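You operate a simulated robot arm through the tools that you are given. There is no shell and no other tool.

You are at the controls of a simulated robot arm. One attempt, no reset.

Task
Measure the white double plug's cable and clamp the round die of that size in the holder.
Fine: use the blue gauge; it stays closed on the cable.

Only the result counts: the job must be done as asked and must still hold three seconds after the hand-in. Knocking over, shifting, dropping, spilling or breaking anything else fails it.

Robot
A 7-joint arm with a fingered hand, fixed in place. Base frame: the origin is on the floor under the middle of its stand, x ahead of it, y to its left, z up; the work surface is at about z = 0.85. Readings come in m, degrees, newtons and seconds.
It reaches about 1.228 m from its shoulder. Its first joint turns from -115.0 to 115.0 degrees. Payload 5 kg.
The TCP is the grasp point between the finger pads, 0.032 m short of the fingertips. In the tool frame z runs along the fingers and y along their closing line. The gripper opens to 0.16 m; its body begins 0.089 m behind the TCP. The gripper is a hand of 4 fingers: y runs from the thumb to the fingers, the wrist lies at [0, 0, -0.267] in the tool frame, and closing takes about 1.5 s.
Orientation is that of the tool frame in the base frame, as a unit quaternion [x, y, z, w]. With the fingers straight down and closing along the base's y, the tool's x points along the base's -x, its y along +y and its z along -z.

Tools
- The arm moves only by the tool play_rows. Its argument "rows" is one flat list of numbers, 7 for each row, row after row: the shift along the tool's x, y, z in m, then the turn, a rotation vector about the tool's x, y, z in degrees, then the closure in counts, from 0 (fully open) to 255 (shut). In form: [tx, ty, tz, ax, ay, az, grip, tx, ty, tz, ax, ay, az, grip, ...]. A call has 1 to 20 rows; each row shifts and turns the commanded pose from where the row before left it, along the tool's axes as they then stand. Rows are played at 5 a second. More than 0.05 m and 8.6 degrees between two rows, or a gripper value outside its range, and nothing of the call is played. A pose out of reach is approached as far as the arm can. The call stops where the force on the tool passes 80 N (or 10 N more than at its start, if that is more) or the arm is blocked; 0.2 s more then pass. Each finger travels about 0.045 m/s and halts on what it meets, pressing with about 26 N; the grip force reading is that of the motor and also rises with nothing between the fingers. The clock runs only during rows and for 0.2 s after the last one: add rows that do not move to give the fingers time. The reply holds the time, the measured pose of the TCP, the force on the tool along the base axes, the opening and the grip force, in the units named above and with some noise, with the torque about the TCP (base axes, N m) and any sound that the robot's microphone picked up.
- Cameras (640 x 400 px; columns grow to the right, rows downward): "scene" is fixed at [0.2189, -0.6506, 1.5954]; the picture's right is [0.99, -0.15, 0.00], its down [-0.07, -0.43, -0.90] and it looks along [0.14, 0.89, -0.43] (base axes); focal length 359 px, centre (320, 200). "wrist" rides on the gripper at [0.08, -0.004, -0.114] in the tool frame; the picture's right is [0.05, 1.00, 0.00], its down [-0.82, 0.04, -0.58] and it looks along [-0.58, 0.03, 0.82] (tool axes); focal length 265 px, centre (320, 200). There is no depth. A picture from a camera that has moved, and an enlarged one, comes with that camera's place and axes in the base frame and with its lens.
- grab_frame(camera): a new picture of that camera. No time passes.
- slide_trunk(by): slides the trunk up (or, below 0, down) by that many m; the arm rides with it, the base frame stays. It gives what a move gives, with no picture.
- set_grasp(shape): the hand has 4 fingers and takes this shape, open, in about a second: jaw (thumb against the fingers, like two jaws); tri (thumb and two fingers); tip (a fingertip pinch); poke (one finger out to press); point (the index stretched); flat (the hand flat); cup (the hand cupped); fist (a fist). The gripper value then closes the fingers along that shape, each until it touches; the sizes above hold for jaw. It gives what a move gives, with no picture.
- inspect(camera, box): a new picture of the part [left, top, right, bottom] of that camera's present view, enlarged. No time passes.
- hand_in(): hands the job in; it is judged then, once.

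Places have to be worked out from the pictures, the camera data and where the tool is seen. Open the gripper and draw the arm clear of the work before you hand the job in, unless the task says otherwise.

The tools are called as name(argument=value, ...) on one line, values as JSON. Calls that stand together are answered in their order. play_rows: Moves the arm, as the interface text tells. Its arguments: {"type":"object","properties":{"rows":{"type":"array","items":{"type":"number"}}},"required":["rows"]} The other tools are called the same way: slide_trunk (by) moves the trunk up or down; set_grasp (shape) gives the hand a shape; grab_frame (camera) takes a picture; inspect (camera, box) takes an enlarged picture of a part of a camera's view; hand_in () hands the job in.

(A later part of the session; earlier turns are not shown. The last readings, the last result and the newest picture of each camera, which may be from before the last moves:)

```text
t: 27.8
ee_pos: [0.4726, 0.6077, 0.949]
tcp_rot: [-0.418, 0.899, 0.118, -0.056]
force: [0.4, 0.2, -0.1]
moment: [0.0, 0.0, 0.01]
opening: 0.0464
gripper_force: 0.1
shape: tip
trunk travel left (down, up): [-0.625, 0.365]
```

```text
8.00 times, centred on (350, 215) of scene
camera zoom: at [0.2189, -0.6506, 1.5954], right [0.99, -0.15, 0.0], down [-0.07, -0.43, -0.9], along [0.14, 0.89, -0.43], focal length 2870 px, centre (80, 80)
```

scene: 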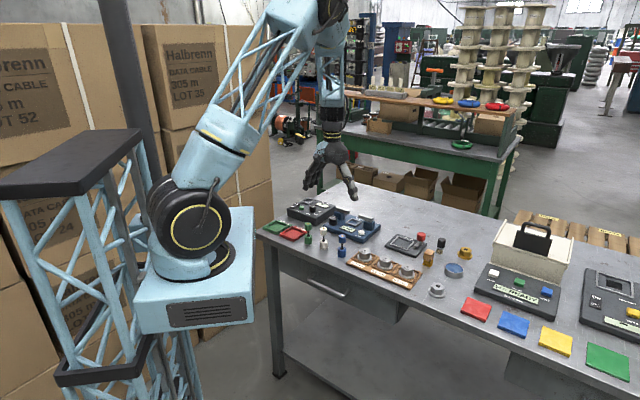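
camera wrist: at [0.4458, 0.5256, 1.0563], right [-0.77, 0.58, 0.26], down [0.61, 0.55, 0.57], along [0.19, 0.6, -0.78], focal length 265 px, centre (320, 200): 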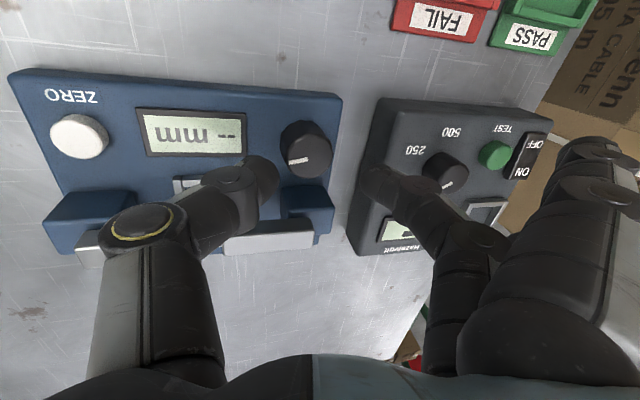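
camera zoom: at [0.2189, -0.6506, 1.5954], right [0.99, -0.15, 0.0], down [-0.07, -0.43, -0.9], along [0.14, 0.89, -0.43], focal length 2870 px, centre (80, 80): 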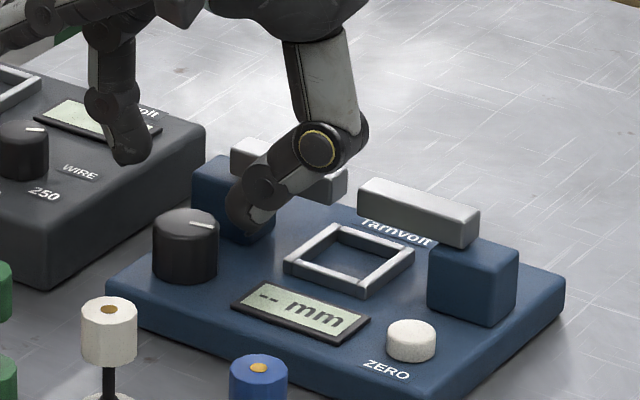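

The released knob held its place. I lower again, regrip and turn 20° more to bring the empty jaws together.

play_rows(rows=[0, -0.0045, 0.0169, 0, 0, 0, 180, 0, -0.0045, 0.0169, 0, 0, 0, 180, 0, 0, 0, 0, 0, 0, 180, 0, 0, 0, 0, 0, 0, 215, 0, 0, 0, 0, 0, 0, 225, 0, 0, 0, 0, 0, 0, 225, 0, 0, 0, 0, 0, 0, 225, 0.0006, 0, 0, 0, -1.294, 4.83, 225, 0.0006, 0, 0, 0, -1.294, 4.83, 225, 0.0006, 0, 0, 0, -1.294, 4.83, 225, 0.0006, 0, 0, 0, -1.294, 4.83, 225, 0, 0, 0, 0, 0, 0, 225])

inspect(camera="scene", box=[310, 190, 390, 240])

grab_frame(camera="wrist")

```text
t: 30.4
ee_pos: [0.4713, 0.6057, 0.9127]
tcp_rot: [-0.256, 0.958, 0.125, -0.034]
force: [-5.1, 0.4, -5.1]
moment: [-0.17, 0.0, 0.06]
opening: 0.0283
gripper_force: 26.2
shape: tip
trunk travel left (down, up): [-0.625, 0.365]
```

```text
8.00 times, centred on (350, 215) of scene
camera zoom: at [0.2189, -0.6506, 1.5954], right [0.99, -0.15, 0.0], down [-0.07, -0.43, -0.9], along [0.14, 0.89, -0.43], focal length 2870 px, centre (80, 80)
```

zoom: 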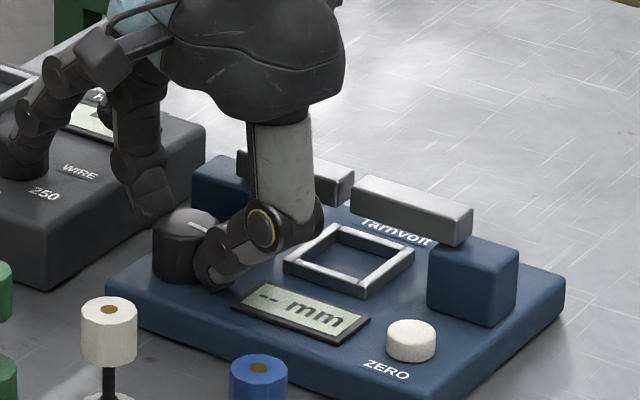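

```text
taken
camera wrist: at [0.4164, 0.5382, 1.0211], right [-0.52, 0.81, 0.26], down [0.76, 0.31, 0.57], along [0.38, 0.49, -0.78], focal length 265 px, centre (320, 200)
```

wrist: 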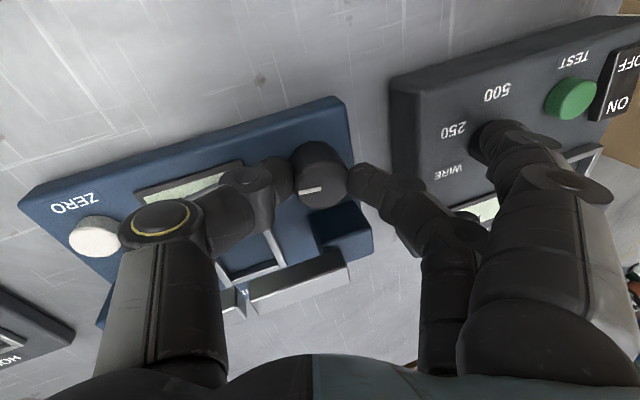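

The jaws look almost shut; I zoom on the gap and the display, then turn the last few degrees.

inspect(camera="scene", box=[338, 204, 370, 234])

play_rows(rows=[0.0006, 0, 0, 0, -1.294, 4.83, 225, 0.0006, 0, 0, 0, -1.294, 4.83, 225, 0, 0, 0, 0, 0, 0, 225])

inspect(camera="scene", box=[330, 200, 378, 230])

```text
13.33 times, centred on (354, 219) of scene
camera zoom: at [0.2189, -0.6506, 1.5954], right [0.99, -0.15, 0.0], down [-0.07, -0.43, -0.9], along [0.14, 0.89, -0.43], focal length 4783 px, centre (-133, -53)
```

zoom: 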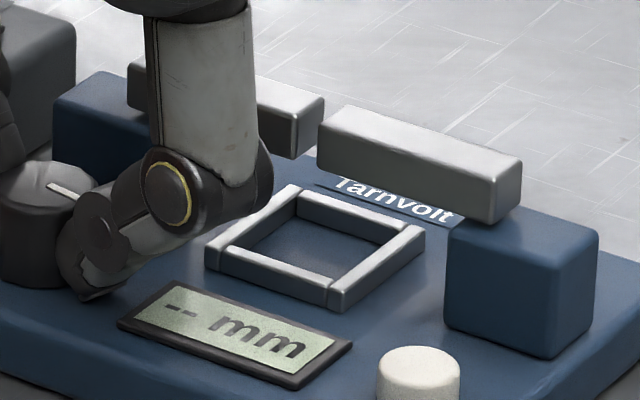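

```text
t: 31.2
ee_pos: [0.4691, 0.6045, 0.9132]
tcp_rot: [-0.171, 0.977, 0.128, -0.023]
force: [-4.3, -1.6, -4.1]
moment: [-0.18, 0.05, 0.03]
opening: 0.0265
gripper_force: 26.1
shape: tip
trunk travel left (down, up): [-0.625, 0.365]
```

```text
13.33 times, centred on (354, 215) of scene
camera zoom: at [0.2189, -0.6506, 1.5954], right [0.99, -0.15, 0.0], down [-0.07, -0.43, -0.9], along [0.14, 0.89, -0.43], focal length 4783 px, centre (-133, 0)
```

zoom: 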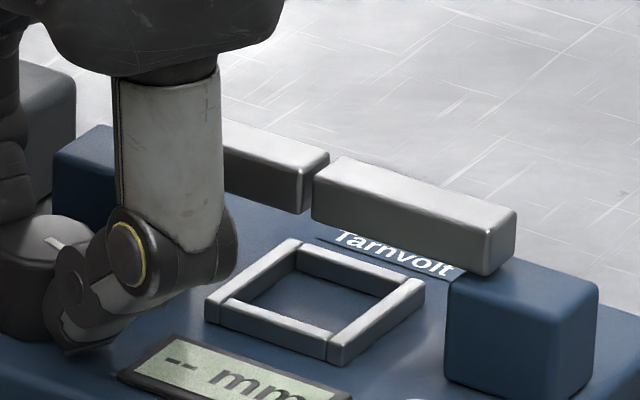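

A hairline gap remains and the display still shows "--". I turn 6° more in small steps.

play_rows(rows=[0.0004, 0, 0, 0, -0.776, 2.898, 225, 0.0004, 0, 0, 0, -0.776, 2.898, 225, 0, 0, 0, 0, 0, 0, 225, 0, 0, 0, 0, 0, 0, 225])

inspect(camera="scene", box=[330, 202, 378, 232])

grab_frame(camera="wrist")

```text
t: 32.2
ee_pos: [0.4685, 0.6038, 0.9142]
tcp_rot: [-0.119, 0.984, 0.129, -0.016]
force: [-3.7, -1.0, -5.5]
moment: [-0.17, 0.03, 0.02]
opening: 0.0267
gripper_force: 26.0
shape: tip
trunk travel left (down, up): [-0.625, 0.365]
```

```text
13.33 times, centred on (354, 217) of scene
camera zoom: at [0.2189, -0.6506, 1.5954], right [0.99, -0.15, 0.0], down [-0.07, -0.43, -0.9], along [0.14, 0.89, -0.43], focal length 4783 px, centre (-133, -27)
```

zoom: 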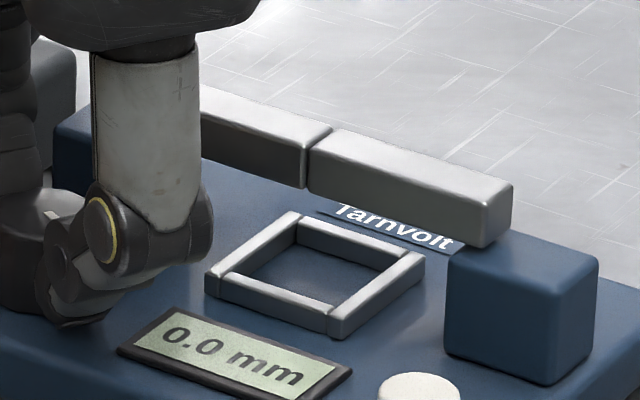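

```text
taken
camera wrist: at [0.398, 0.5543, 1.0216], right [-0.28, 0.92, 0.26], down [0.82, 0.09, 0.57], along [0.5, 0.37, -0.78], focal length 265 px, centre (320, 200)
```

wrist: 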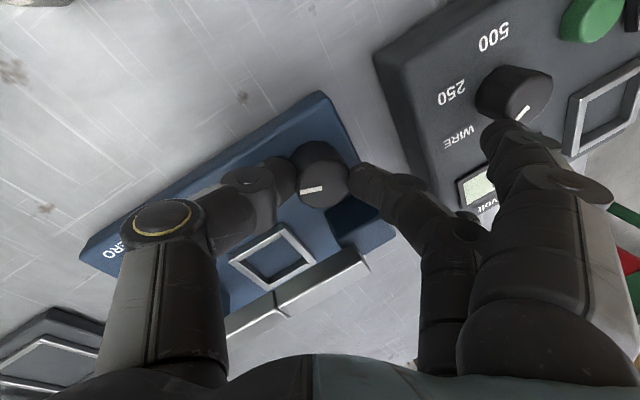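

The empty jaws read 0.0 mm, so the gauge's zero is good and ZERO need not be touched. I turn the knob back 50°, release, lift and swing for the next bite.

play_rows(rows=[-0.0006, 0, 0, 0, 1.294, -4.83, 225, -0.0006, 0, 0, 0, 1.294, -4.83, 225, -0.0006, 0, 0, 0, 1.294, -4.83, 225, -0.0006, 0, 0, 0, 1.294, -4.83, 225, -0.0006, 0, 0, 0, 1.294, -4.83, 225, -0.0006, 0, 0, 0, 1.294, -4.83, 225, -0.0006, 0, 0, 0, 1.294, -4.83, 225, -0.0006, 0, 0, 0, 1.294, -4.83, 225, -0.0006, 0, 0, 0, 1.294, -4.83, 225, -0.0006, 0, 0, 0, 1.294, -4.83, 225, 0, 0, 0, 0, 0, 0, 198, 0, 0, 0, 0, 0, 0, 190, 0, 0.0045, -0.0169, 0, 0, 0, 188, 0, 0.0045, -0.0169, 0, 0, 0, 188, 0.0009, 0, 0, 0, -1.941, 7.244, 188, 0.0009, 0, 0, 0, -1.941, 7.244, 188, 0.0009, 0, 0, 0, -1.941, 7.244, 188, 0.0009, 0, 0, 0, -1.941, 7.244, 188, 0.0009, 0, 0, 0, -1.941, 7.244, 188, 0.0009, 0, 0, 0, -1.941, 7.244, 188])

inspect(camera="scene", box=[310, 190, 390, 240])

grab_frame(camera="wrist")

```text
t: 36.4
ee_pos: [0.4703, 0.6035, 0.9488]
tcp_rot: [-0.161, 0.978, 0.129, -0.022]
force: [-0.5, -0.2, -0.4]
moment: [0.0, -0.03, -0.02]
opening: 0.0419
gripper_force: 0.0
shape: tip
trunk travel left (down, up): [-0.625, 0.365]
```

```text
8.00 times, centred on (350, 215) of scene
camera zoom: at [0.2189, -0.6506, 1.5954], right [0.99, -0.15, 0.0], down [-0.07, -0.43, -0.9], along [0.14, 0.89, -0.43], focal length 2870 px, centre (80, 80)
```

zoom: 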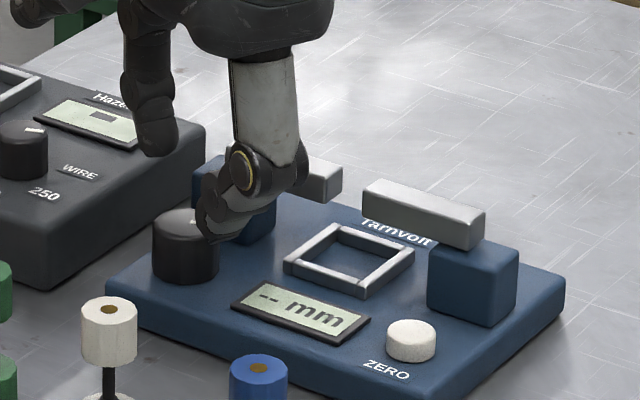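

```text
taken
camera wrist: at [0.4037, 0.5487, 1.0564], right [-0.36, 0.9, 0.26], down [0.81, 0.16, 0.57], along [0.47, 0.41, -0.78], focal length 265 px, centre (320, 200)
```

wrist: 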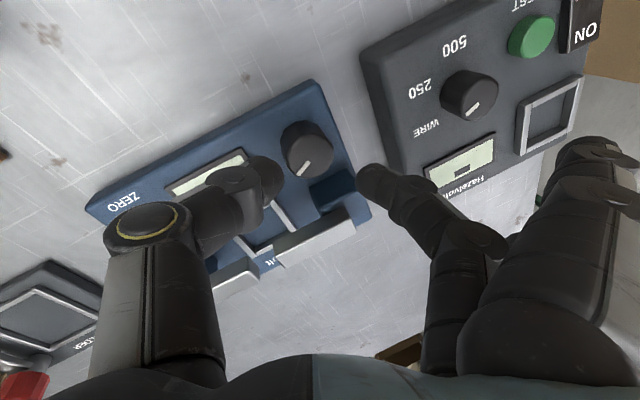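

The gap is back to about 20 mm. I lower with a 2 mm centring correction, regrip and turn 45° more anticlockwise.

play_rows(rows=[0.0003, 0.0021, 0.0006, 0, 0, 0, 188, 0, -0.0045, 0.0169, 0, 0, 0, 188, 0, -0.0045, 0.0169, 0, 0, 0, 188, 0, 0, 0, 0, 0, 0, 215, 0, 0, 0, 0, 0, 0, 225, 0, 0, 0, 0, 0, 0, 225, 0, 0, 0, 0, 0, 0, 225, -0.0006, 0, 0, 0, 1.294, -4.83, 225, -0.0006, 0, 0, 0, 1.294, -4.83, 225, -0.0006, 0, 0, 0, 1.294, -4.83, 225, -0.0006, 0, 0, 0, 1.294, -4.83, 225, -0.0006, 0, 0, 0, 1.294, -4.83, 225, -0.0006, 0, 0, 0, 1.294, -4.83, 225, -0.0006, 0, 0, 0, 1.294, -4.83, 225, -0.0006, 0, 0, 0, 1.294, -4.83, 225, -0.0006, 0, 0, 0, 1.294, -4.83, 225, 0, 0, 0, 0, 0, 0, 225])

inspect(camera="scene", box=[310, 190, 390, 240])

grab_frame(camera="wrist")

```text
t: 40.0
ee_pos: [0.473, 0.6102, 0.9136]
tcp_rot: [-0.525, 0.841, 0.11, -0.069]
force: [-1.8, -5.9, 0.1]
moment: [-0.22, -0.16, 0.01]
opening: 0.0278
gripper_force: 26.5
shape: tip
trunk travel left (down, up): [-0.625, 0.365]
```

```text
8.00 times, centred on (350, 215) of scene
camera zoom: at [0.2189, -0.6506, 1.5954], right [0.99, -0.15, 0.0], down [-0.07, -0.43, -0.9], along [0.14, 0.89, -0.43], focal length 2870 px, centre (80, 80)
```

zoom: 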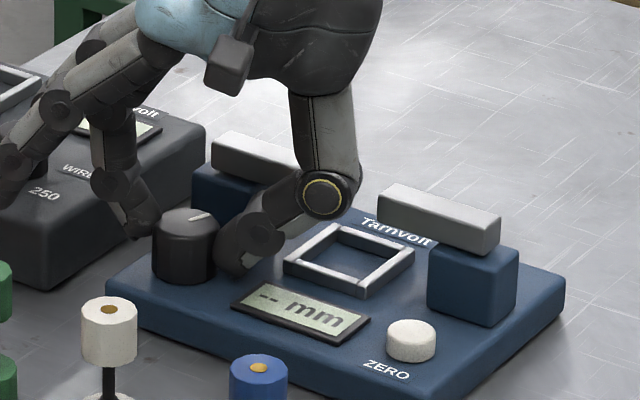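

```text
taken
camera wrist: at [0.4667, 0.5235, 1.0216], right [-0.89, 0.38, 0.26], down [0.46, 0.68, 0.57], along [0.04, 0.62, -0.78], focal length 265 px, centre (320, 200)
```

wrist: 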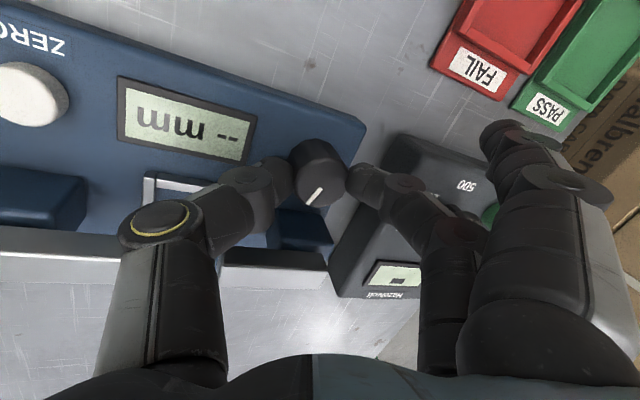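

The gap is about 41 mm, enough for the 26 mm plug body. I release the knob, lift, level the hand and start turning it to tool y azimuth 45°.

play_rows(rows=[0, 0, 0, 0, 0, 0, 198, 0, 0, 0, 0, 0, 0, 190, 0, 0, 0, 0, 0, 0, 190, 0, 0.0045, -0.0169, 0, 0, 0, 188, 0, 0.0045, -0.0169, 0, 0, 0, 188, 0, 0.0085, -0.0317, 0, 0, 0, 180, 0, 0.0085, -0.0317, 0, 0, 0, 180, 0, 0, 0, 7.5, 0, 0, 150, 0, 0, 0, 7.5, 0, 0, 150, 0, 0, 0, 0, 0, 7.8, 100, 0, 0, 0, 0, 0, 7.8, 100, 0, 0, 0, 0, 0, 7.8, 100, 0, 0, 0, 0, 0, 7.8, 100, 0, 0, 0, 0, 0, 7.8, 100, 0, 0, 0, 0, 0, 7.8, 100, 0, 0, 0, 0, 0, 7.8, 100])

inspect(camera="scene", box=[310, 190, 390, 240])

```text
t: 43.4
ee_pos: [0.4714, 0.6111, 1.0134]
tcp_rot: [-0.079, 0.997, 0.0, 0.0]
force: [-0.2, 0.0, -0.1]
moment: [0.03, -0.01, -0.04]
opening: 0.0967
gripper_force: 0.1
shape: tip
trunk travel left (down, up): [-0.625, 0.365]
```

```text
8.00 times, centred on (350, 215) of scene
camera zoom: at [0.2189, -0.6506, 1.5954], right [0.99, -0.15, 0.0], down [-0.07, -0.43, -0.9], along [0.14, 0.89, -0.43], focal length 2870 px, centre (80, 80)
```

zoom: 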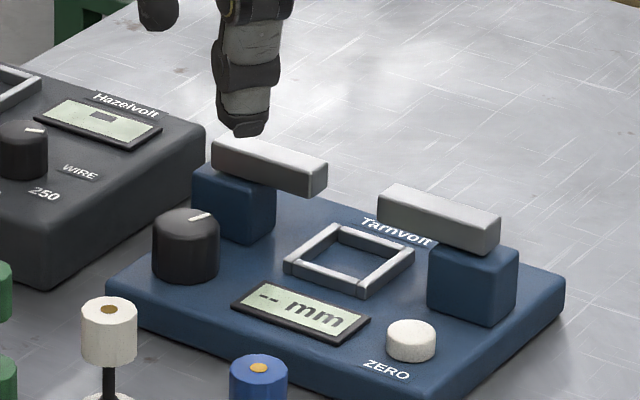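

The hand is level and clear. I finish the turn to azimuth 45°, travel above the white plug and set the jaw shape.

play_rows(rows=[0, 0, 0, 0, 0, 7.72, 100, 0, 0, 0, 0, 0, 7.72, 100, 0, 0, 0, 0, 0, 7.72, 100, 0, 0, 0, 0, 0, 7.72, 100, 0, 0, 0, 0, 0, 7.72, 100, 0, 0, 0, 0, 0, 7.72, 100, 0, 0, 0, 0, 0, 7.72, 100, -0.0115, -0.0352, 0, 0, 0, 0, 100, -0.0115, -0.0352, 0, 0, 0, 0, 100, -0.0115, -0.0352, 0, 0, 0, 0, 100, -0.0115, -0.0352, 0, 0, 0, 0, 100, 0, 0, 0, 0, 0, 0, 100])

set_grasp(shape="jaw")

play_rows(rows=[0, 0, 0, 0, 0, 0, 160, 0, 0, 0, 0, 0, 0, 160, 0, 0, 0, 0, 0, 0, 160, 0, 0, 0, 0, 0, 0, 160, 0, 0, 0, 0, 0, 0, 160, 0, 0, 0, 0, 0, 0, 160])

grab_frame(camera="wrist")

inspect(camera="scene", box=[270, 160, 430, 260])

```text
t: 46.0
ee_pos: [0.4066, 0.4775, 1.016]
tcp_rot: [0.381, 0.925, 0.0, 0.0]
force: [0.7, -0.6, -0.6]
moment: [0.01, 0.02, 0.02]
opening: 0.0969
gripper_force: 0.1
shape: tip
trunk travel left (down, up): [-0.625, 0.365]
```

```text
t: 46.9
ee_pos: [0.4072, 0.4782, 1.0144]
tcp_rot: [0.381, 0.924, 0.0, 0.0]
force: [-0.6, 0.9, 0.0]
moment: [-0.02, -0.02, 0.02]
opening: 0.1599
gripper_force: 0.1
shape: jaw
trunk travel left (down, up): [-0.625, 0.365]
```

```text
t: 48.3
ee_pos: [0.4069, 0.4776, 1.0134]
tcp_rot: [0.381, 0.925, 0.0, 0.0]
force: [-0.5, -0.1, 0.5]
moment: [0.01, 0.01, -0.03]
opening: 0.0606
gripper_force: 0.0
shape: jaw
trunk travel left (down, up): [-0.625, 0.365]
```

```text
taken
camera wrist: at [0.3471, 0.5333, 1.1272], right [0.67, 0.75, 0.0], down [0.61, -0.54, 0.58], along [0.43, -0.39, -0.82], focal length 265 px, centre (320, 200)
```

wrist: 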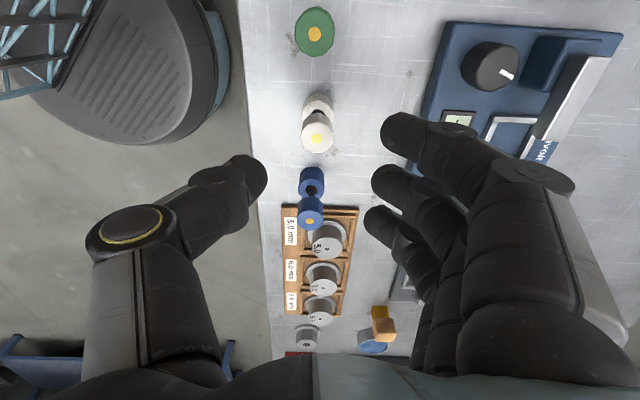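

```text
4.00 times, centred on (350, 210) of scene
camera zoom: at [0.2189, -0.6506, 1.5954], right [0.99, -0.15, 0.0], down [-0.07, -0.43, -0.9], along [0.14, 0.89, -0.43], focal length 1435 px, centre (200, 160)
```

zoom: 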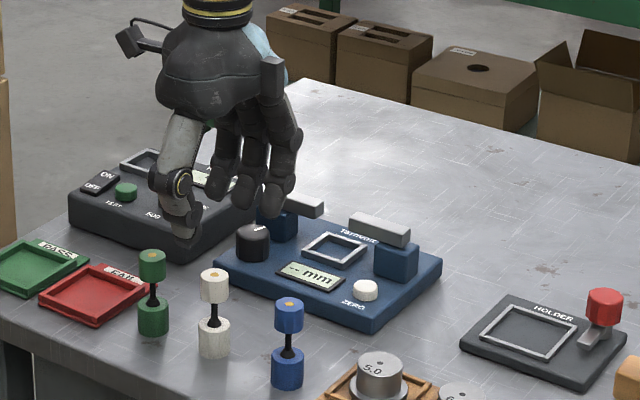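

The white plug is beneath the hand; I zoom to get its exact centre.

inspect(camera="wrist", box=[270, 80, 366, 180])

inspect(camera="scene", box=[300, 215, 360, 255])

```text
4.00 times, centred on (318, 130) of wrist
camera zoom: at [0.3471, 0.5333, 1.1272], right [0.67, 0.75, 0.0], down [0.61, -0.54, 0.58], along [0.43, -0.39, -0.82], focal length 1062 px, centre (328, 480)
```

zoom: 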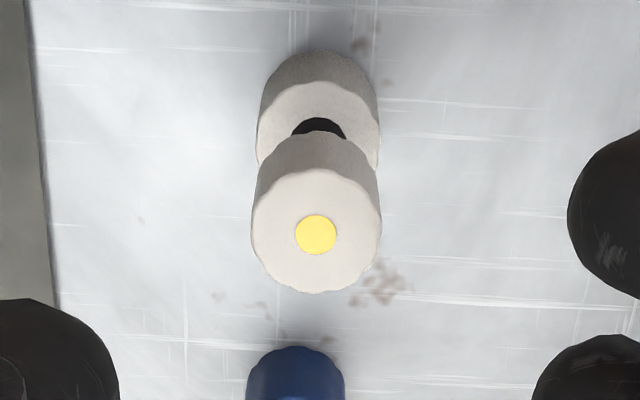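

```text
10.00 times, centred on (330, 235) of scene
camera zoom: at [0.2189, -0.6506, 1.5954], right [0.99, -0.15, 0.0], down [-0.07, -0.43, -0.9], along [0.14, 0.89, -0.43], focal length 3587 px, centre (220, -150)
```

zoom: 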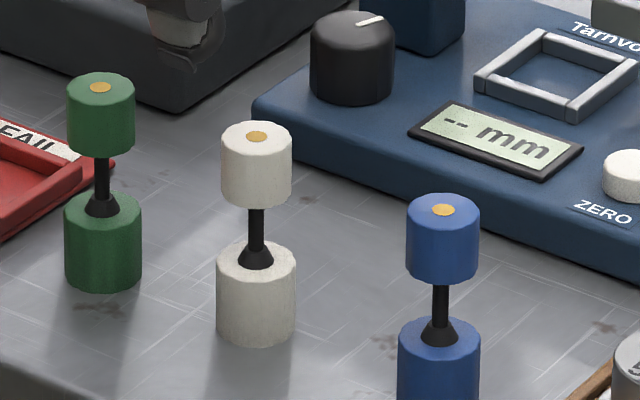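

The white plug's axis is within about 2 mm of the tool axis. I lower to TCP z≈0.938 so the tips span only the upper plug body, then close.

play_rows(rows=[-0.0005, -0.0023, 0.025, 0, 0, 0, 160, 0, 0, 0.025, 0, 0, 0, 160, 0, 0, 0.0255, 0, 0, 0, 160, 0, 0, 0, 0, 0, 0, 160, 0, 0, 0, 0, 0, 0, 205, 0, 0, 0, 0, 0, 0, 222, 0, 0, 0, 0, 0, 0, 222, 0, 0, 0, 0, 0, 0, 222, 0, 0, 0, 0, 0, 0, 222])

inspect(camera="scene", box=[290, 195, 370, 255])

grab_frame(camera="wrist")

```text
t: 50.3
ee_pos: [0.4071, 0.4763, 0.9406]
tcp_rot: [0.381, 0.924, 0.0, -0.001]
force: [0.8, 0.9, 1.7]
moment: [0.09, -0.1, 0.0]
opening: 0.0052
gripper_force: 25.7
shape: jaw
trunk travel left (down, up): [-0.625, 0.365]
```

```text
6.67 times, centred on (330, 225) of scene
camera zoom: at [0.2189, -0.6506, 1.5954], right [0.99, -0.15, 0.0], down [-0.07, -0.43, -0.9], along [0.14, 0.89, -0.43], focal length 2391 px, centre (253, 33)
```

zoom: 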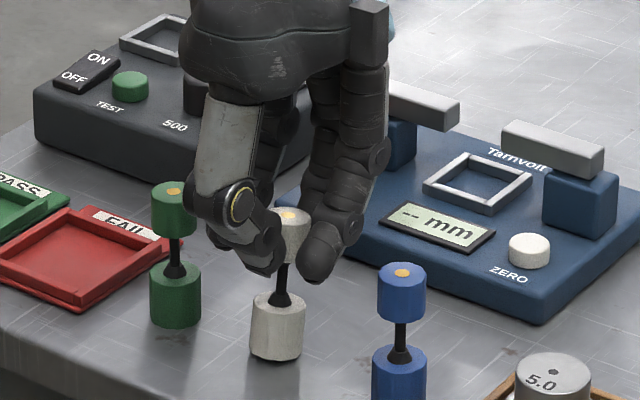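

```text
taken
camera wrist: at [0.3457, 0.531, 1.0525], right [0.67, 0.75, 0.0], down [0.61, -0.54, 0.58], along [0.43, -0.38, -0.82], focal length 265 px, centre (320, 200)
```

wrist: 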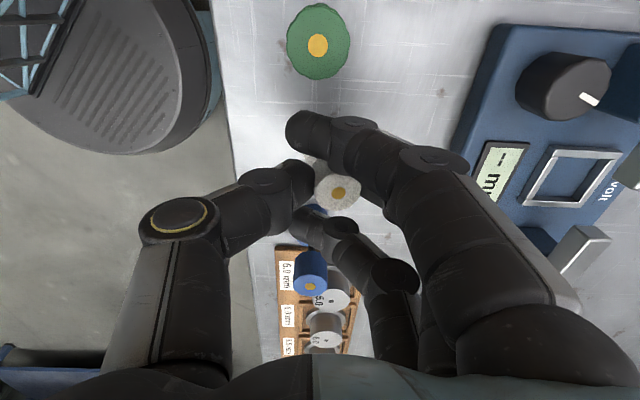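

The grip registers 25.7 N, but the plug seems to lean slightly and the opening reads small, so I look closer before lifting.

inspect(camera="wrist", box=[250, 90, 442, 290])

inspect(camera="scene", box=[308, 215, 348, 245])

```text
2.00 times, centred on (346, 190) of wrist
camera zoom: at [0.3457, 0.531, 1.0525], right [0.67, 0.75, 0.0], down [0.61, -0.54, 0.58], along [0.43, -0.38, -0.82], focal length 531 px, centre (268, 220)
```

zoom: 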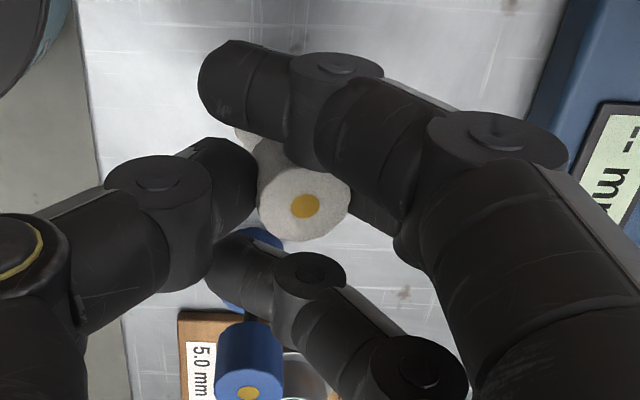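

```text
13.33 times, centred on (328, 230) of scene
camera zoom: at [0.2189, -0.6506, 1.5954], right [0.99, -0.15, 0.0], down [-0.07, -0.43, -0.9], along [0.14, 0.89, -0.43], focal length 4783 px, centre (213, -200)
```

zoom: 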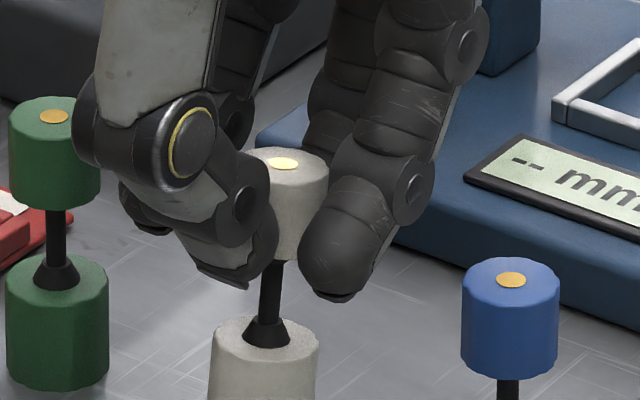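

The jaw grip leans the plug about 8° because the outer fingers run past it. I release gently so it settles upright, then back off to use the cleaner two-finger tip pinch.

play_rows(rows=[0, 0, 0, 0, 0, 0, 216, 0, 0, 0, 0, 0, 0, 212, 0, 0, 0, 0, 0, 0, 208, 0, 0, 0, 0, 0, 0, 204, 0, 0, 0, 0, 0, 0, 200, 0, 0, 0, 0, 0, 0, 190, 0, 0, 0, 0, 0, 0, 175, 0, 0, 0, 0, 0, 0, 160, 0, 0, 0, 0, 0, 0, 160, 0, 0, 0, 0, 0, 0, 160])

inspect(camera="scene", box=[300, 215, 360, 255])

grab_frame(camera="wrist")

```text
t: 52.5
ee_pos: [0.4072, 0.4765, 0.9396]
tcp_rot: [0.381, 0.925, -0.001, 0.0]
force: [-0.1, -0.3, -0.9]
moment: [-0.01, 0.0, 0.01]
opening: 0.059
gripper_force: 0.1
shape: jaw
trunk travel left (down, up): [-0.625, 0.365]
```

```text
10.00 times, centred on (330, 235) of scene
camera zoom: at [0.2189, -0.6506, 1.5954], right [0.99, -0.15, 0.0], down [-0.07, -0.43, -0.9], along [0.14, 0.89, -0.43], focal length 3587 px, centre (220, -150)
```

zoom: 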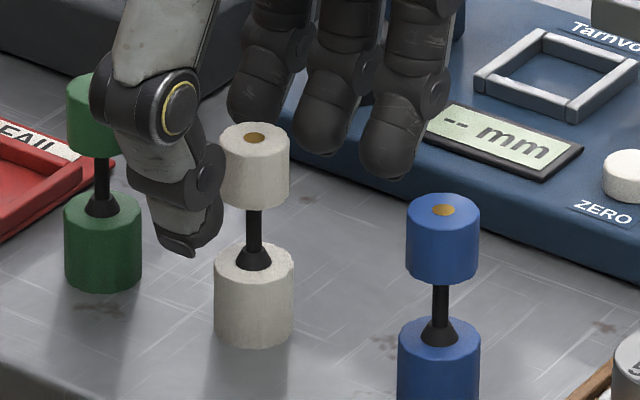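

```text
taken
camera wrist: at [0.3456, 0.5309, 1.0523], right [0.67, 0.75, 0.0], down [0.61, -0.54, 0.58], along [0.43, -0.39, -0.82], focal length 265 px, centre (320, 200)
```

wrist: 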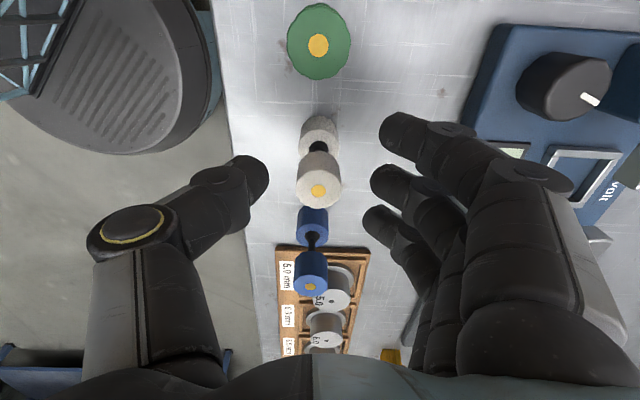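

The plug is upright again within about 1 mm of where it was. I lift 6 cm, switch to tip and re-measure.

play_rows(rows=[0, 0, -0.03, 0, 0, 0, 160, 0, 0, -0.03, 0, 0, 0, 160, 0, 0, 0, 0, 0, 0, 160])

set_grasp(shape="tip")

play_rows(rows=[0, 0, 0, 0, 0, 0, 165, 0, 0, 0, 0, 0, 0, 165, 0, 0, 0, 0, 0, 0, 165, 0, 0, 0, 0, 0, 0, 165, 0, 0, 0, 0, 0, 0, 165, 0, 0, 0, 0, 0, 0, 165])

inspect(camera="wrist", box=[224, 80, 416, 200])

inspect(camera="scene", box=[270, 160, 430, 260])

```text
t: 53.3
ee_pos: [0.4053, 0.4771, 0.9982]
tcp_rot: [0.381, 0.924, 0.0, 0.0]
force: [-0.4, 0.8, 0.2]
moment: [0.01, -0.01, 0.01]
opening: 0.0594
gripper_force: 0.1
shape: jaw
trunk travel left (down, up): [-0.625, 0.365]
```

```text
t: 54.2
ee_pos: [0.4052, 0.4748, 0.9991]
tcp_rot: [0.381, 0.925, 0.0, 0.0]
force: [-1.0, 0.2, 0.2]
moment: [-0.02, 0.04, 0.01]
opening: 0.16
gripper_force: 0.1
shape: tip
trunk travel left (down, up): [-0.625, 0.365]
```

```text
t: 55.6
ee_pos: [0.4044, 0.4761, 0.9988]
tcp_rot: [0.381, 0.925, 0.0, 0.0]
force: [0.3, 0.8, -0.9]
moment: [0.04, 0.0, 0.01]
opening: 0.0573
gripper_force: 0.1
shape: tip
trunk travel left (down, up): [-0.625, 0.365]
```

```text
3.33 times, centred on (320, 140) of wrist
camera zoom: at [0.3445, 0.5307, 1.1111], right [0.67, 0.75, 0.0], down [0.61, -0.54, 0.58], along [0.43, -0.39, -0.82], focal length 885 px, centre (320, 400)
```

zoom: 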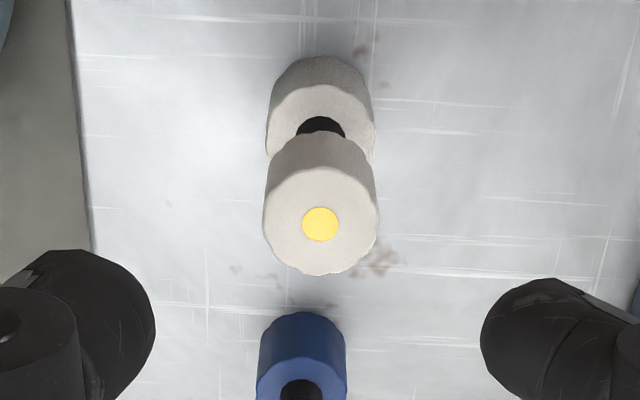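

```text
4.00 times, centred on (350, 210) of scene
camera zoom: at [0.2189, -0.6506, 1.5954], right [0.99, -0.15, 0.0], down [-0.07, -0.43, -0.9], along [0.14, 0.89, -0.43], focal length 1435 px, centre (200, 160)
```

zoom: 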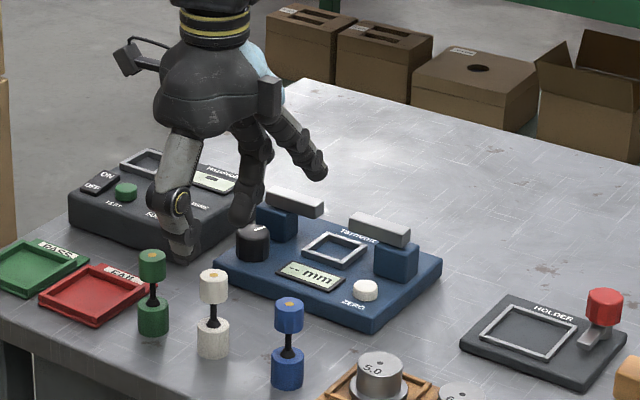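

The plug is exactly centred between thumb and finger. I lower to TCP z≈0.939 and pinch gently.

play_rows(rows=[0, 0, 0.02, 0, 0, 0, 165, 0, 0, 0.02, 0, 0, 0, 165, 0, 0, 0.02, 0, 0, 0, 165, 0, 0, 0, 0, 0, 0, 190, 0, 0, 0, 0, 0, 0, 205, 0, 0, 0, 0, 0, 0, 210, 0, 0, 0, 0, 0, 0, 215, 0, 0, 0, 0, 0, 0, 215, 0, 0, 0, 0, 0, 0, 215])

inspect(camera="scene", box=[300, 215, 360, 255])

inspect(camera="wrist", box=[224, 100, 416, 260])

```text
t: 57.6
ee_pos: [0.4067, 0.4769, 0.9389]
tcp_rot: [0.381, 0.925, 0.0, 0.001]
force: [-0.1, -0.4, -0.4]
moment: [0.04, 0.01, 0.02]
opening: 0.026
gripper_force: 0.1
shape: tip
trunk travel left (down, up): [-0.625, 0.365]
```

```text
10.00 times, centred on (330, 235) of scene
camera zoom: at [0.2189, -0.6506, 1.5954], right [0.99, -0.15, 0.0], down [-0.07, -0.43, -0.9], along [0.14, 0.89, -0.43], focal length 3587 px, centre (220, -150)
```

zoom: 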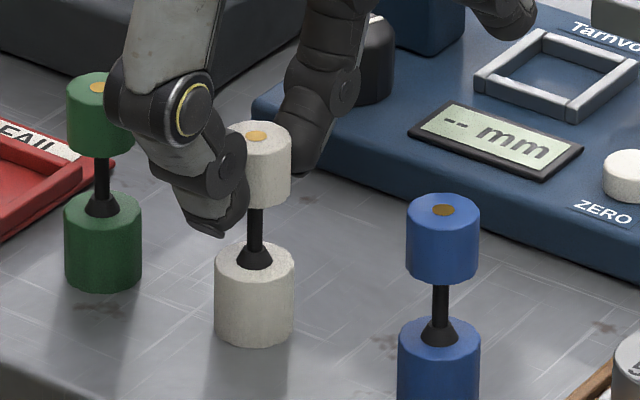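

```text
2.50 times, centred on (320, 180) of wrist
camera zoom: at [0.3456, 0.532, 1.0514], right [0.67, 0.75, 0.0], down [0.61, -0.54, 0.58], along [0.43, -0.39, -0.82], focal length 664 px, centre (320, 250)
```

zoom: 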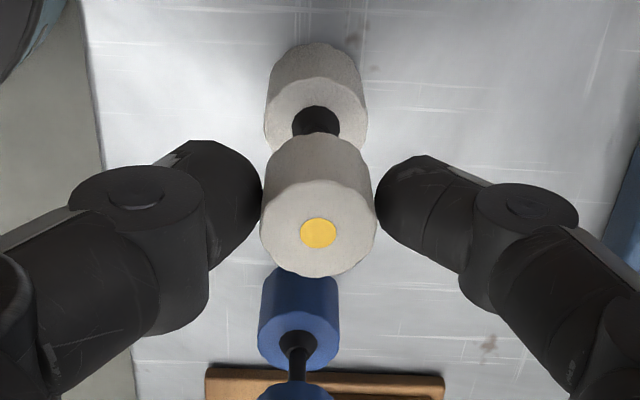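

The tips just touch the plug symmetrically. I squeeze a little more and check it stays upright.

play_rows(rows=[0, 0, 0, 0, 0, 0, 219, 0, 0, 0, 0, 0, 0, 223, 0, 0, 0, 0, 0, 0, 227, 0, 0, 0, 0, 0, 0, 227, 0, 0, 0, 0, 0, 0, 227])

inspect(camera="scene", box=[300, 215, 360, 255])

inspect(camera="wrist", box=[224, 100, 416, 260])

```text
t: 58.8
ee_pos: [0.4064, 0.4773, 0.9386]
tcp_rot: [0.381, 0.924, 0.0, -0.001]
force: [0.0, 0.4, -1.7]
moment: [0.03, 0.01, 0.01]
opening: 0.0191
gripper_force: 25.7
shape: tip
trunk travel left (down, up): [-0.625, 0.365]
```

```text
10.00 times, centred on (330, 235) of scene
camera zoom: at [0.2189, -0.6506, 1.5954], right [0.99, -0.15, 0.0], down [-0.07, -0.43, -0.9], along [0.14, 0.89, -0.43], focal length 3587 px, centre (220, -150)
```

zoom: 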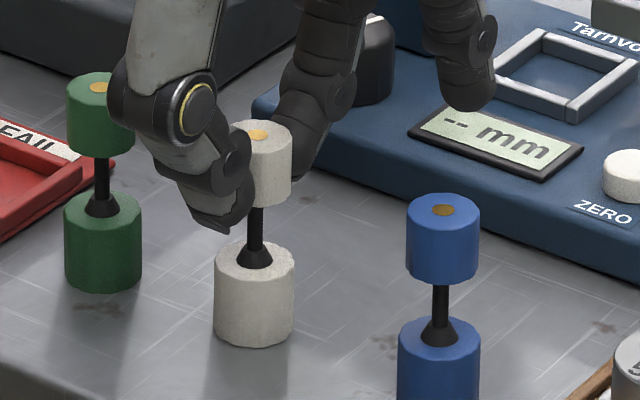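

```text
2.50 times, centred on (320, 180) of wrist
camera zoom: at [0.3457, 0.532, 1.0513], right [0.67, 0.75, 0.0], down [0.61, -0.54, 0.58], along [0.43, -0.39, -0.82], focal length 664 px, centre (320, 250)
```

zoom: 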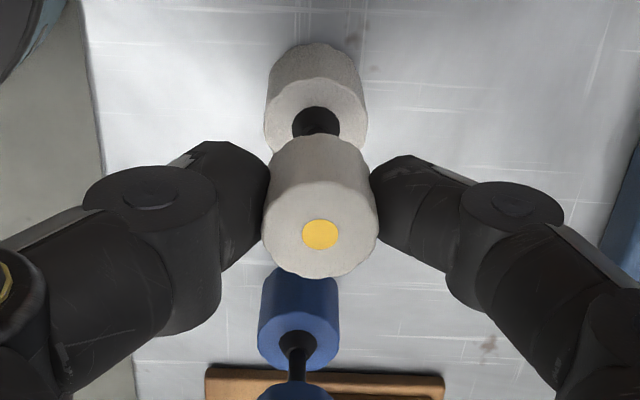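

The plug is gripped and upright. I lift it slowly 10 cm and check that it comes along straight.

play_rows(rows=[0, 0, -0.005, 0, 0, 0, 227, 0, 0, -0.015, 0, 0, 0, 227, 0, 0, -0.02, 0, 0, 0, 227, 0, 0, -0.02, 0, 0, 0, 227, 0, 0, -0.02, 0, 0, 0, 227, 0, 0, -0.02, 0, 0, 0, 227, 0, 0, 0, 0, 0, 0, 227])

inspect(camera="scene", box=[280, 180, 376, 240])

grab_frame(camera="wrist")

```text
t: 60.4
ee_pos: [0.4055, 0.4762, 1.039]
tcp_rot: [0.381, 0.924, -0.001, 0.0]
force: [0.0, -0.1, -0.6]
moment: [-0.01, 0.02, 0.01]
opening: 0.0196
gripper_force: 26.2
shape: tip
trunk travel left (down, up): [-0.625, 0.365]
```

```text
6.67 times, centred on (328, 210) of scene
camera zoom: at [0.2189, -0.6506, 1.5954], right [0.99, -0.15, 0.0], down [-0.07, -0.43, -0.9], along [0.14, 0.89, -0.43], focal length 2391 px, centre (267, 133)
```

zoom: 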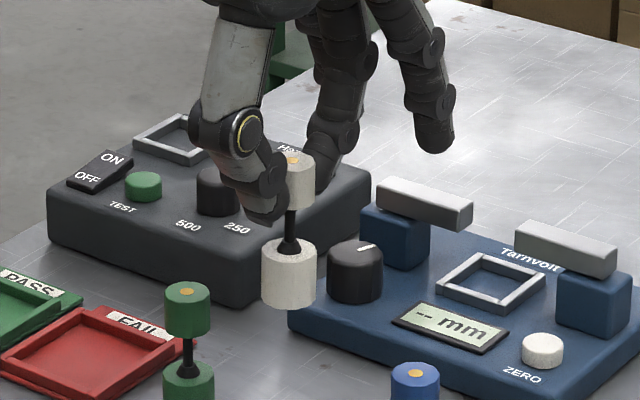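

```text
taken
camera wrist: at [0.3449, 0.5306, 1.1519], right [0.67, 0.75, 0.0], down [0.61, -0.54, 0.58], along [0.43, -0.39, -0.82], focal length 265 px, centre (320, 200)
```

wrist: 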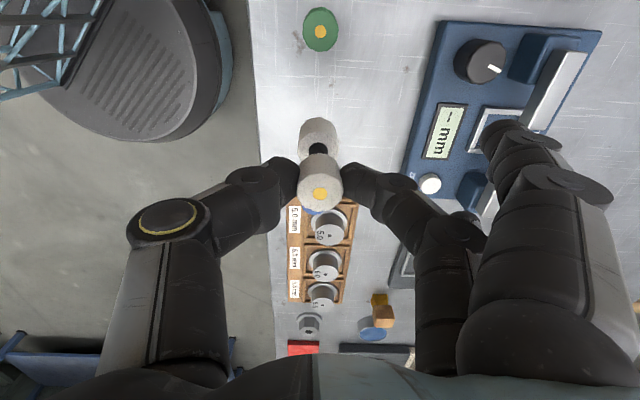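

The plug hangs straight. I carry it over to the nest at about (0.5525, 0.604), staying above the bars.

play_rows(rows=[-0.0024, 0.0324, 0, 0, 0, 0, 227, -0.0024, 0.0324, 0, 0, 0, 0, 227, -0.0024, 0.0324, 0, 0, 0, 0, 227, -0.0024, 0.0324, 0, 0, 0, 0, 227, -0.0024, 0.0324, 0, 0, 0, 0, 227, -0.0024, 0.0324, 0, 0, 0, 0, 227, 0, 0, 0, 0, 0, 0, 227])

inspect(camera="scene", box=[310, 180, 406, 240])

grab_frame(camera="wrist")

```text
t: 62.0
ee_pos: [0.5544, 0.6029, 1.0392]
tcp_rot: [0.381, 0.924, 0.001, 0.0]
force: [0.3, -0.1, -1.6]
moment: [-0.01, -0.04, 0.02]
opening: 0.0193
gripper_force: 26.7
shape: tip
trunk travel left (down, up): [-0.625, 0.365]
```

```text
6.67 times, centred on (358, 210) of scene
camera zoom: at [0.2189, -0.6506, 1.5954], right [0.99, -0.15, 0.0], down [-0.07, -0.43, -0.9], along [0.14, 0.89, -0.43], focal length 2391 px, centre (67, 133)
```

zoom: 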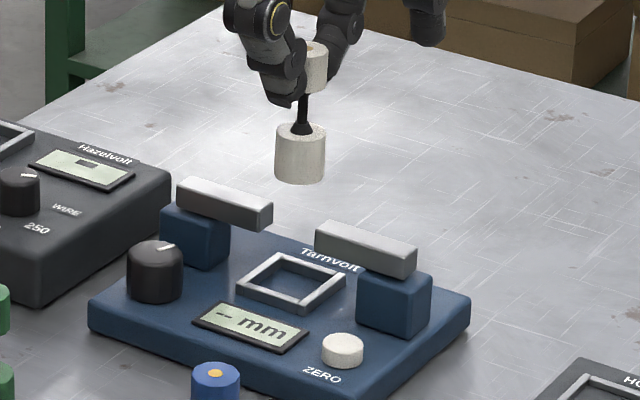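

```text
taken
camera wrist: at [0.4936, 0.6577, 1.1524], right [0.67, 0.75, 0.0], down [0.61, -0.54, 0.58], along [0.43, -0.39, -0.82], focal length 265 px, centre (320, 200)
```

wrist: 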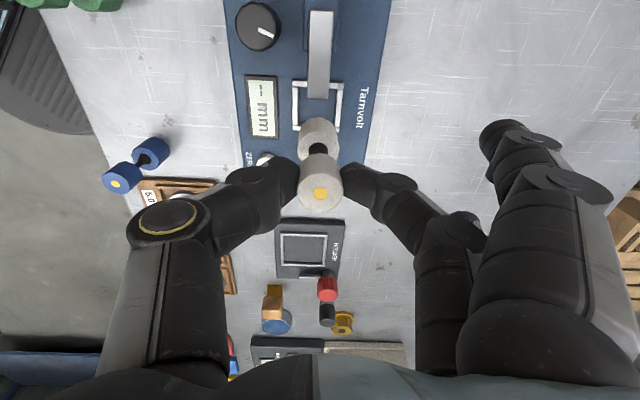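

The plug is over the nest to within about 2 mm. I trim the position and descend between the bars to just above the nest rim.

play_rows(rows=[0.0021, -0.0005, 0, 0, 0, 0, 227, 0, 0, 0.016, 0, 0, 0, 227, 0, 0, 0.016, 0, 0, 0, 227, 0, 0, 0.016, 0, 0, 0, 227, 0, 0, 0.014, 0, 0, 0, 227, 0, 0, 0, 0, 0, 0, 227])

inspect(camera="scene", box=[326, 190, 390, 230])

inspect(camera="wrist", box=[224, 60, 416, 240])

```text
t: 63.4
ee_pos: [0.5521, 0.6049, 0.9774]
tcp_rot: [0.381, 0.925, 0.0, 0.0]
force: [-0.5, -0.1, -1.1]
moment: [-0.01, -0.02, 0.03]
opening: 0.0195
gripper_force: 25.7
shape: tip
trunk travel left (down, up): [-0.625, 0.365]
```

```text
10.00 times, centred on (358, 210) of scene
camera zoom: at [0.2189, -0.6506, 1.5954], right [0.99, -0.15, 0.0], down [-0.07, -0.43, -0.9], along [0.14, 0.89, -0.43], focal length 3587 px, centre (-60, 100)
```

zoom: 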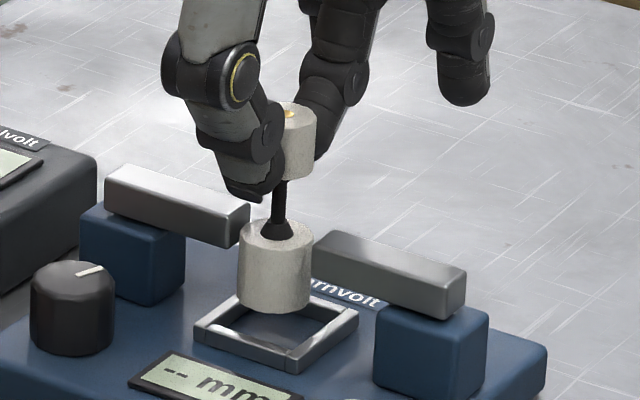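

```text
2.22 times, centred on (320, 150) of wrist
camera zoom: at [0.4906, 0.6602, 1.0899], right [0.67, 0.75, 0.0], down [0.61, -0.54, 0.58], along [0.43, -0.39, -0.82], focal length 590 px, centre (320, 311)
```

zoom: 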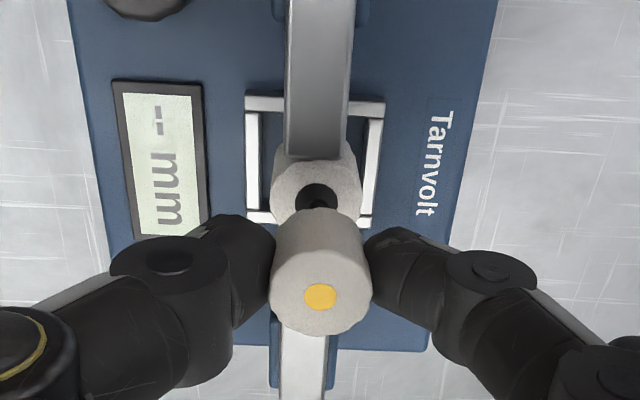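

The plug is well centred in both directions between the bars and in the nest frame. I descend in small steps watching the force.

play_rows(rows=[0, 0, 0.004, 0, 0, 0, 227, 0, 0, 0.004, 0, 0, 0, 227, 0, 0, 0.003, 0, 0, 0, 227, 0, 0, 0, 0, 0, 0, 227])

inspect(camera="scene", box=[326, 190, 390, 230])

```text
t: 64.4
ee_pos: [0.5522, 0.6042, 0.9653]
tcp_rot: [0.381, 0.925, 0.0, -0.001]
force: [0.1, 0.7, -1.0]
moment: [0.0, 0.01, 0.01]
opening: 0.0194
gripper_force: 26.3
shape: tip
trunk travel left (down, up): [-0.625, 0.365]
```

```text
10.00 times, centred on (358, 210) of scene
camera zoom: at [0.2189, -0.6506, 1.5954], right [0.99, -0.15, 0.0], down [-0.07, -0.43, -0.9], along [0.14, 0.89, -0.43], focal length 3587 px, centre (-60, 100)
```

zoom: 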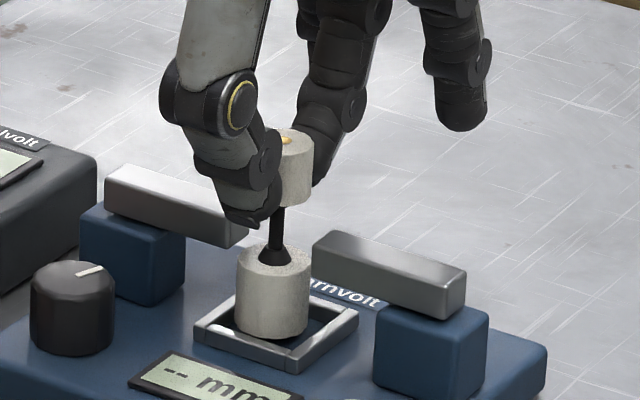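

It is entering the nest frame with no contact force yet. I continue in 2 mm steps.

play_rows(rows=[0, 0, 0.002, 0, 0, 0, 227, 0, 0, 0.002, 0, 0, 0, 227, 0, 0, 0, 0, 0, 0, 227])

play_rows(rows=[0, 0, 0.0015, 0, 0, 0, 227, 0, 0, 0, 0, 0, 0, 227])

inspect(camera="scene", box=[326, 190, 390, 230])

```text
t: 65.2
ee_pos: [0.5499, 0.606, 0.9613]
tcp_rot: [0.381, 0.924, 0.0, 0.001]
force: [0.3, -0.1, -0.5]
moment: [0.0, -0.01, -0.01]
opening: 0.0192
gripper_force: 25.7
shape: tip
trunk travel left (down, up): [-0.625, 0.365]
```

```text
t: 65.8
ee_pos: [0.5507, 0.6056, 0.9619]
tcp_rot: [0.381, 0.925, 0.001, 0.0]
force: [-1.0, 0.1, 3.4]
moment: [0.01, 0.03, 0.02]
opening: 0.0195
gripper_force: 26.5
shape: tip
trunk travel left (down, up): [-0.625, 0.365]
```

```text
10.00 times, centred on (358, 210) of scene
camera zoom: at [0.2189, -0.6506, 1.5954], right [0.99, -0.15, 0.0], down [-0.07, -0.43, -0.9], along [0.14, 0.89, -0.43], focal length 3587 px, centre (-60, 100)
```

zoom: 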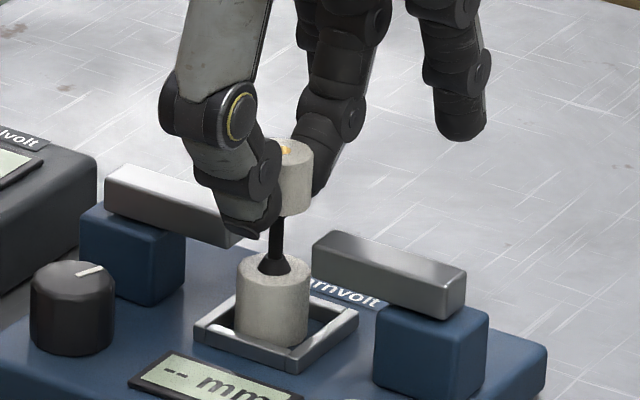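

Contact at +3.4 N puts the nest floor at z≈0.872, so the plug is seated. I open slowly, hold, then rise straight up.

play_rows(rows=[0, 0, 0, 0, 0, 0, 220, 0, 0, 0, 0, 0, 0, 214, 0, 0, 0, 0, 0, 0, 208, 0, 0, 0, 0, 0, 0, 200, 0, 0, 0, 0, 0, 0, 185, 0, 0, 0, 0, 0, 0, 165, 0, 0, 0, 0, 0, 0, 165, 0, 0, 0, 0, 0, 0, 165])

inspect(camera="scene", box=[326, 190, 390, 230])

inspect(camera="wrist", box=[224, 60, 416, 240])

```text
t: 67.6
ee_pos: [0.5508, 0.6059, 0.961]
tcp_rot: [0.381, 0.925, 0.0, 0.0]
force: [-0.9, 0.3, -0.5]
moment: [-0.02, 0.01, -0.02]
opening: 0.0559
gripper_force: 0.0
shape: tip
trunk travel left (down, up): [-0.625, 0.365]
```

```text
10.00 times, centred on (358, 210) of scene
camera zoom: at [0.2189, -0.6506, 1.5954], right [0.99, -0.15, 0.0], down [-0.07, -0.43, -0.9], along [0.14, 0.89, -0.43], focal length 3587 px, centre (-60, 100)
```

zoom: 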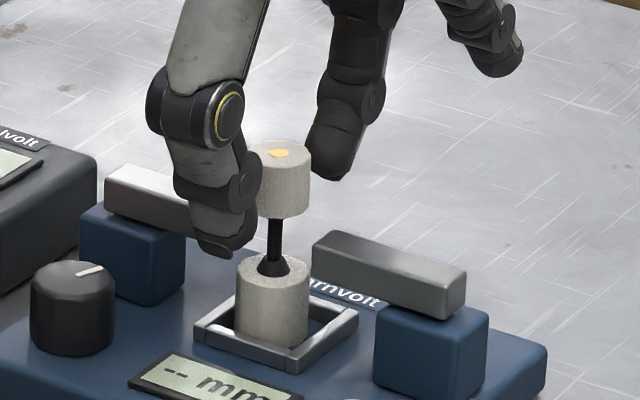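

```text
2.22 times, centred on (320, 150) of wrist
camera zoom: at [0.4901, 0.6598, 1.0731], right [0.67, 0.75, 0.0], down [0.61, -0.54, 0.58], along [0.43, -0.39, -0.82], focal length 590 px, centre (320, 311)
```

zoom: 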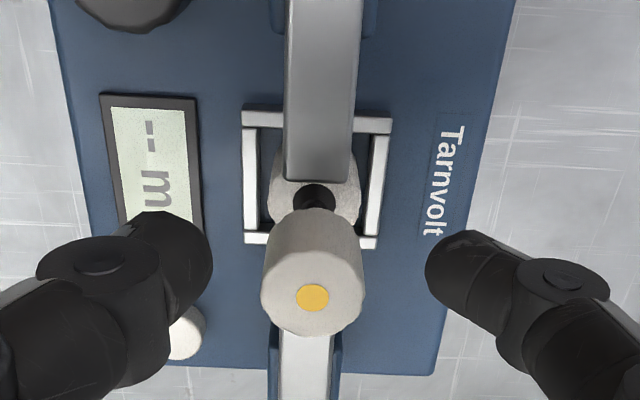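

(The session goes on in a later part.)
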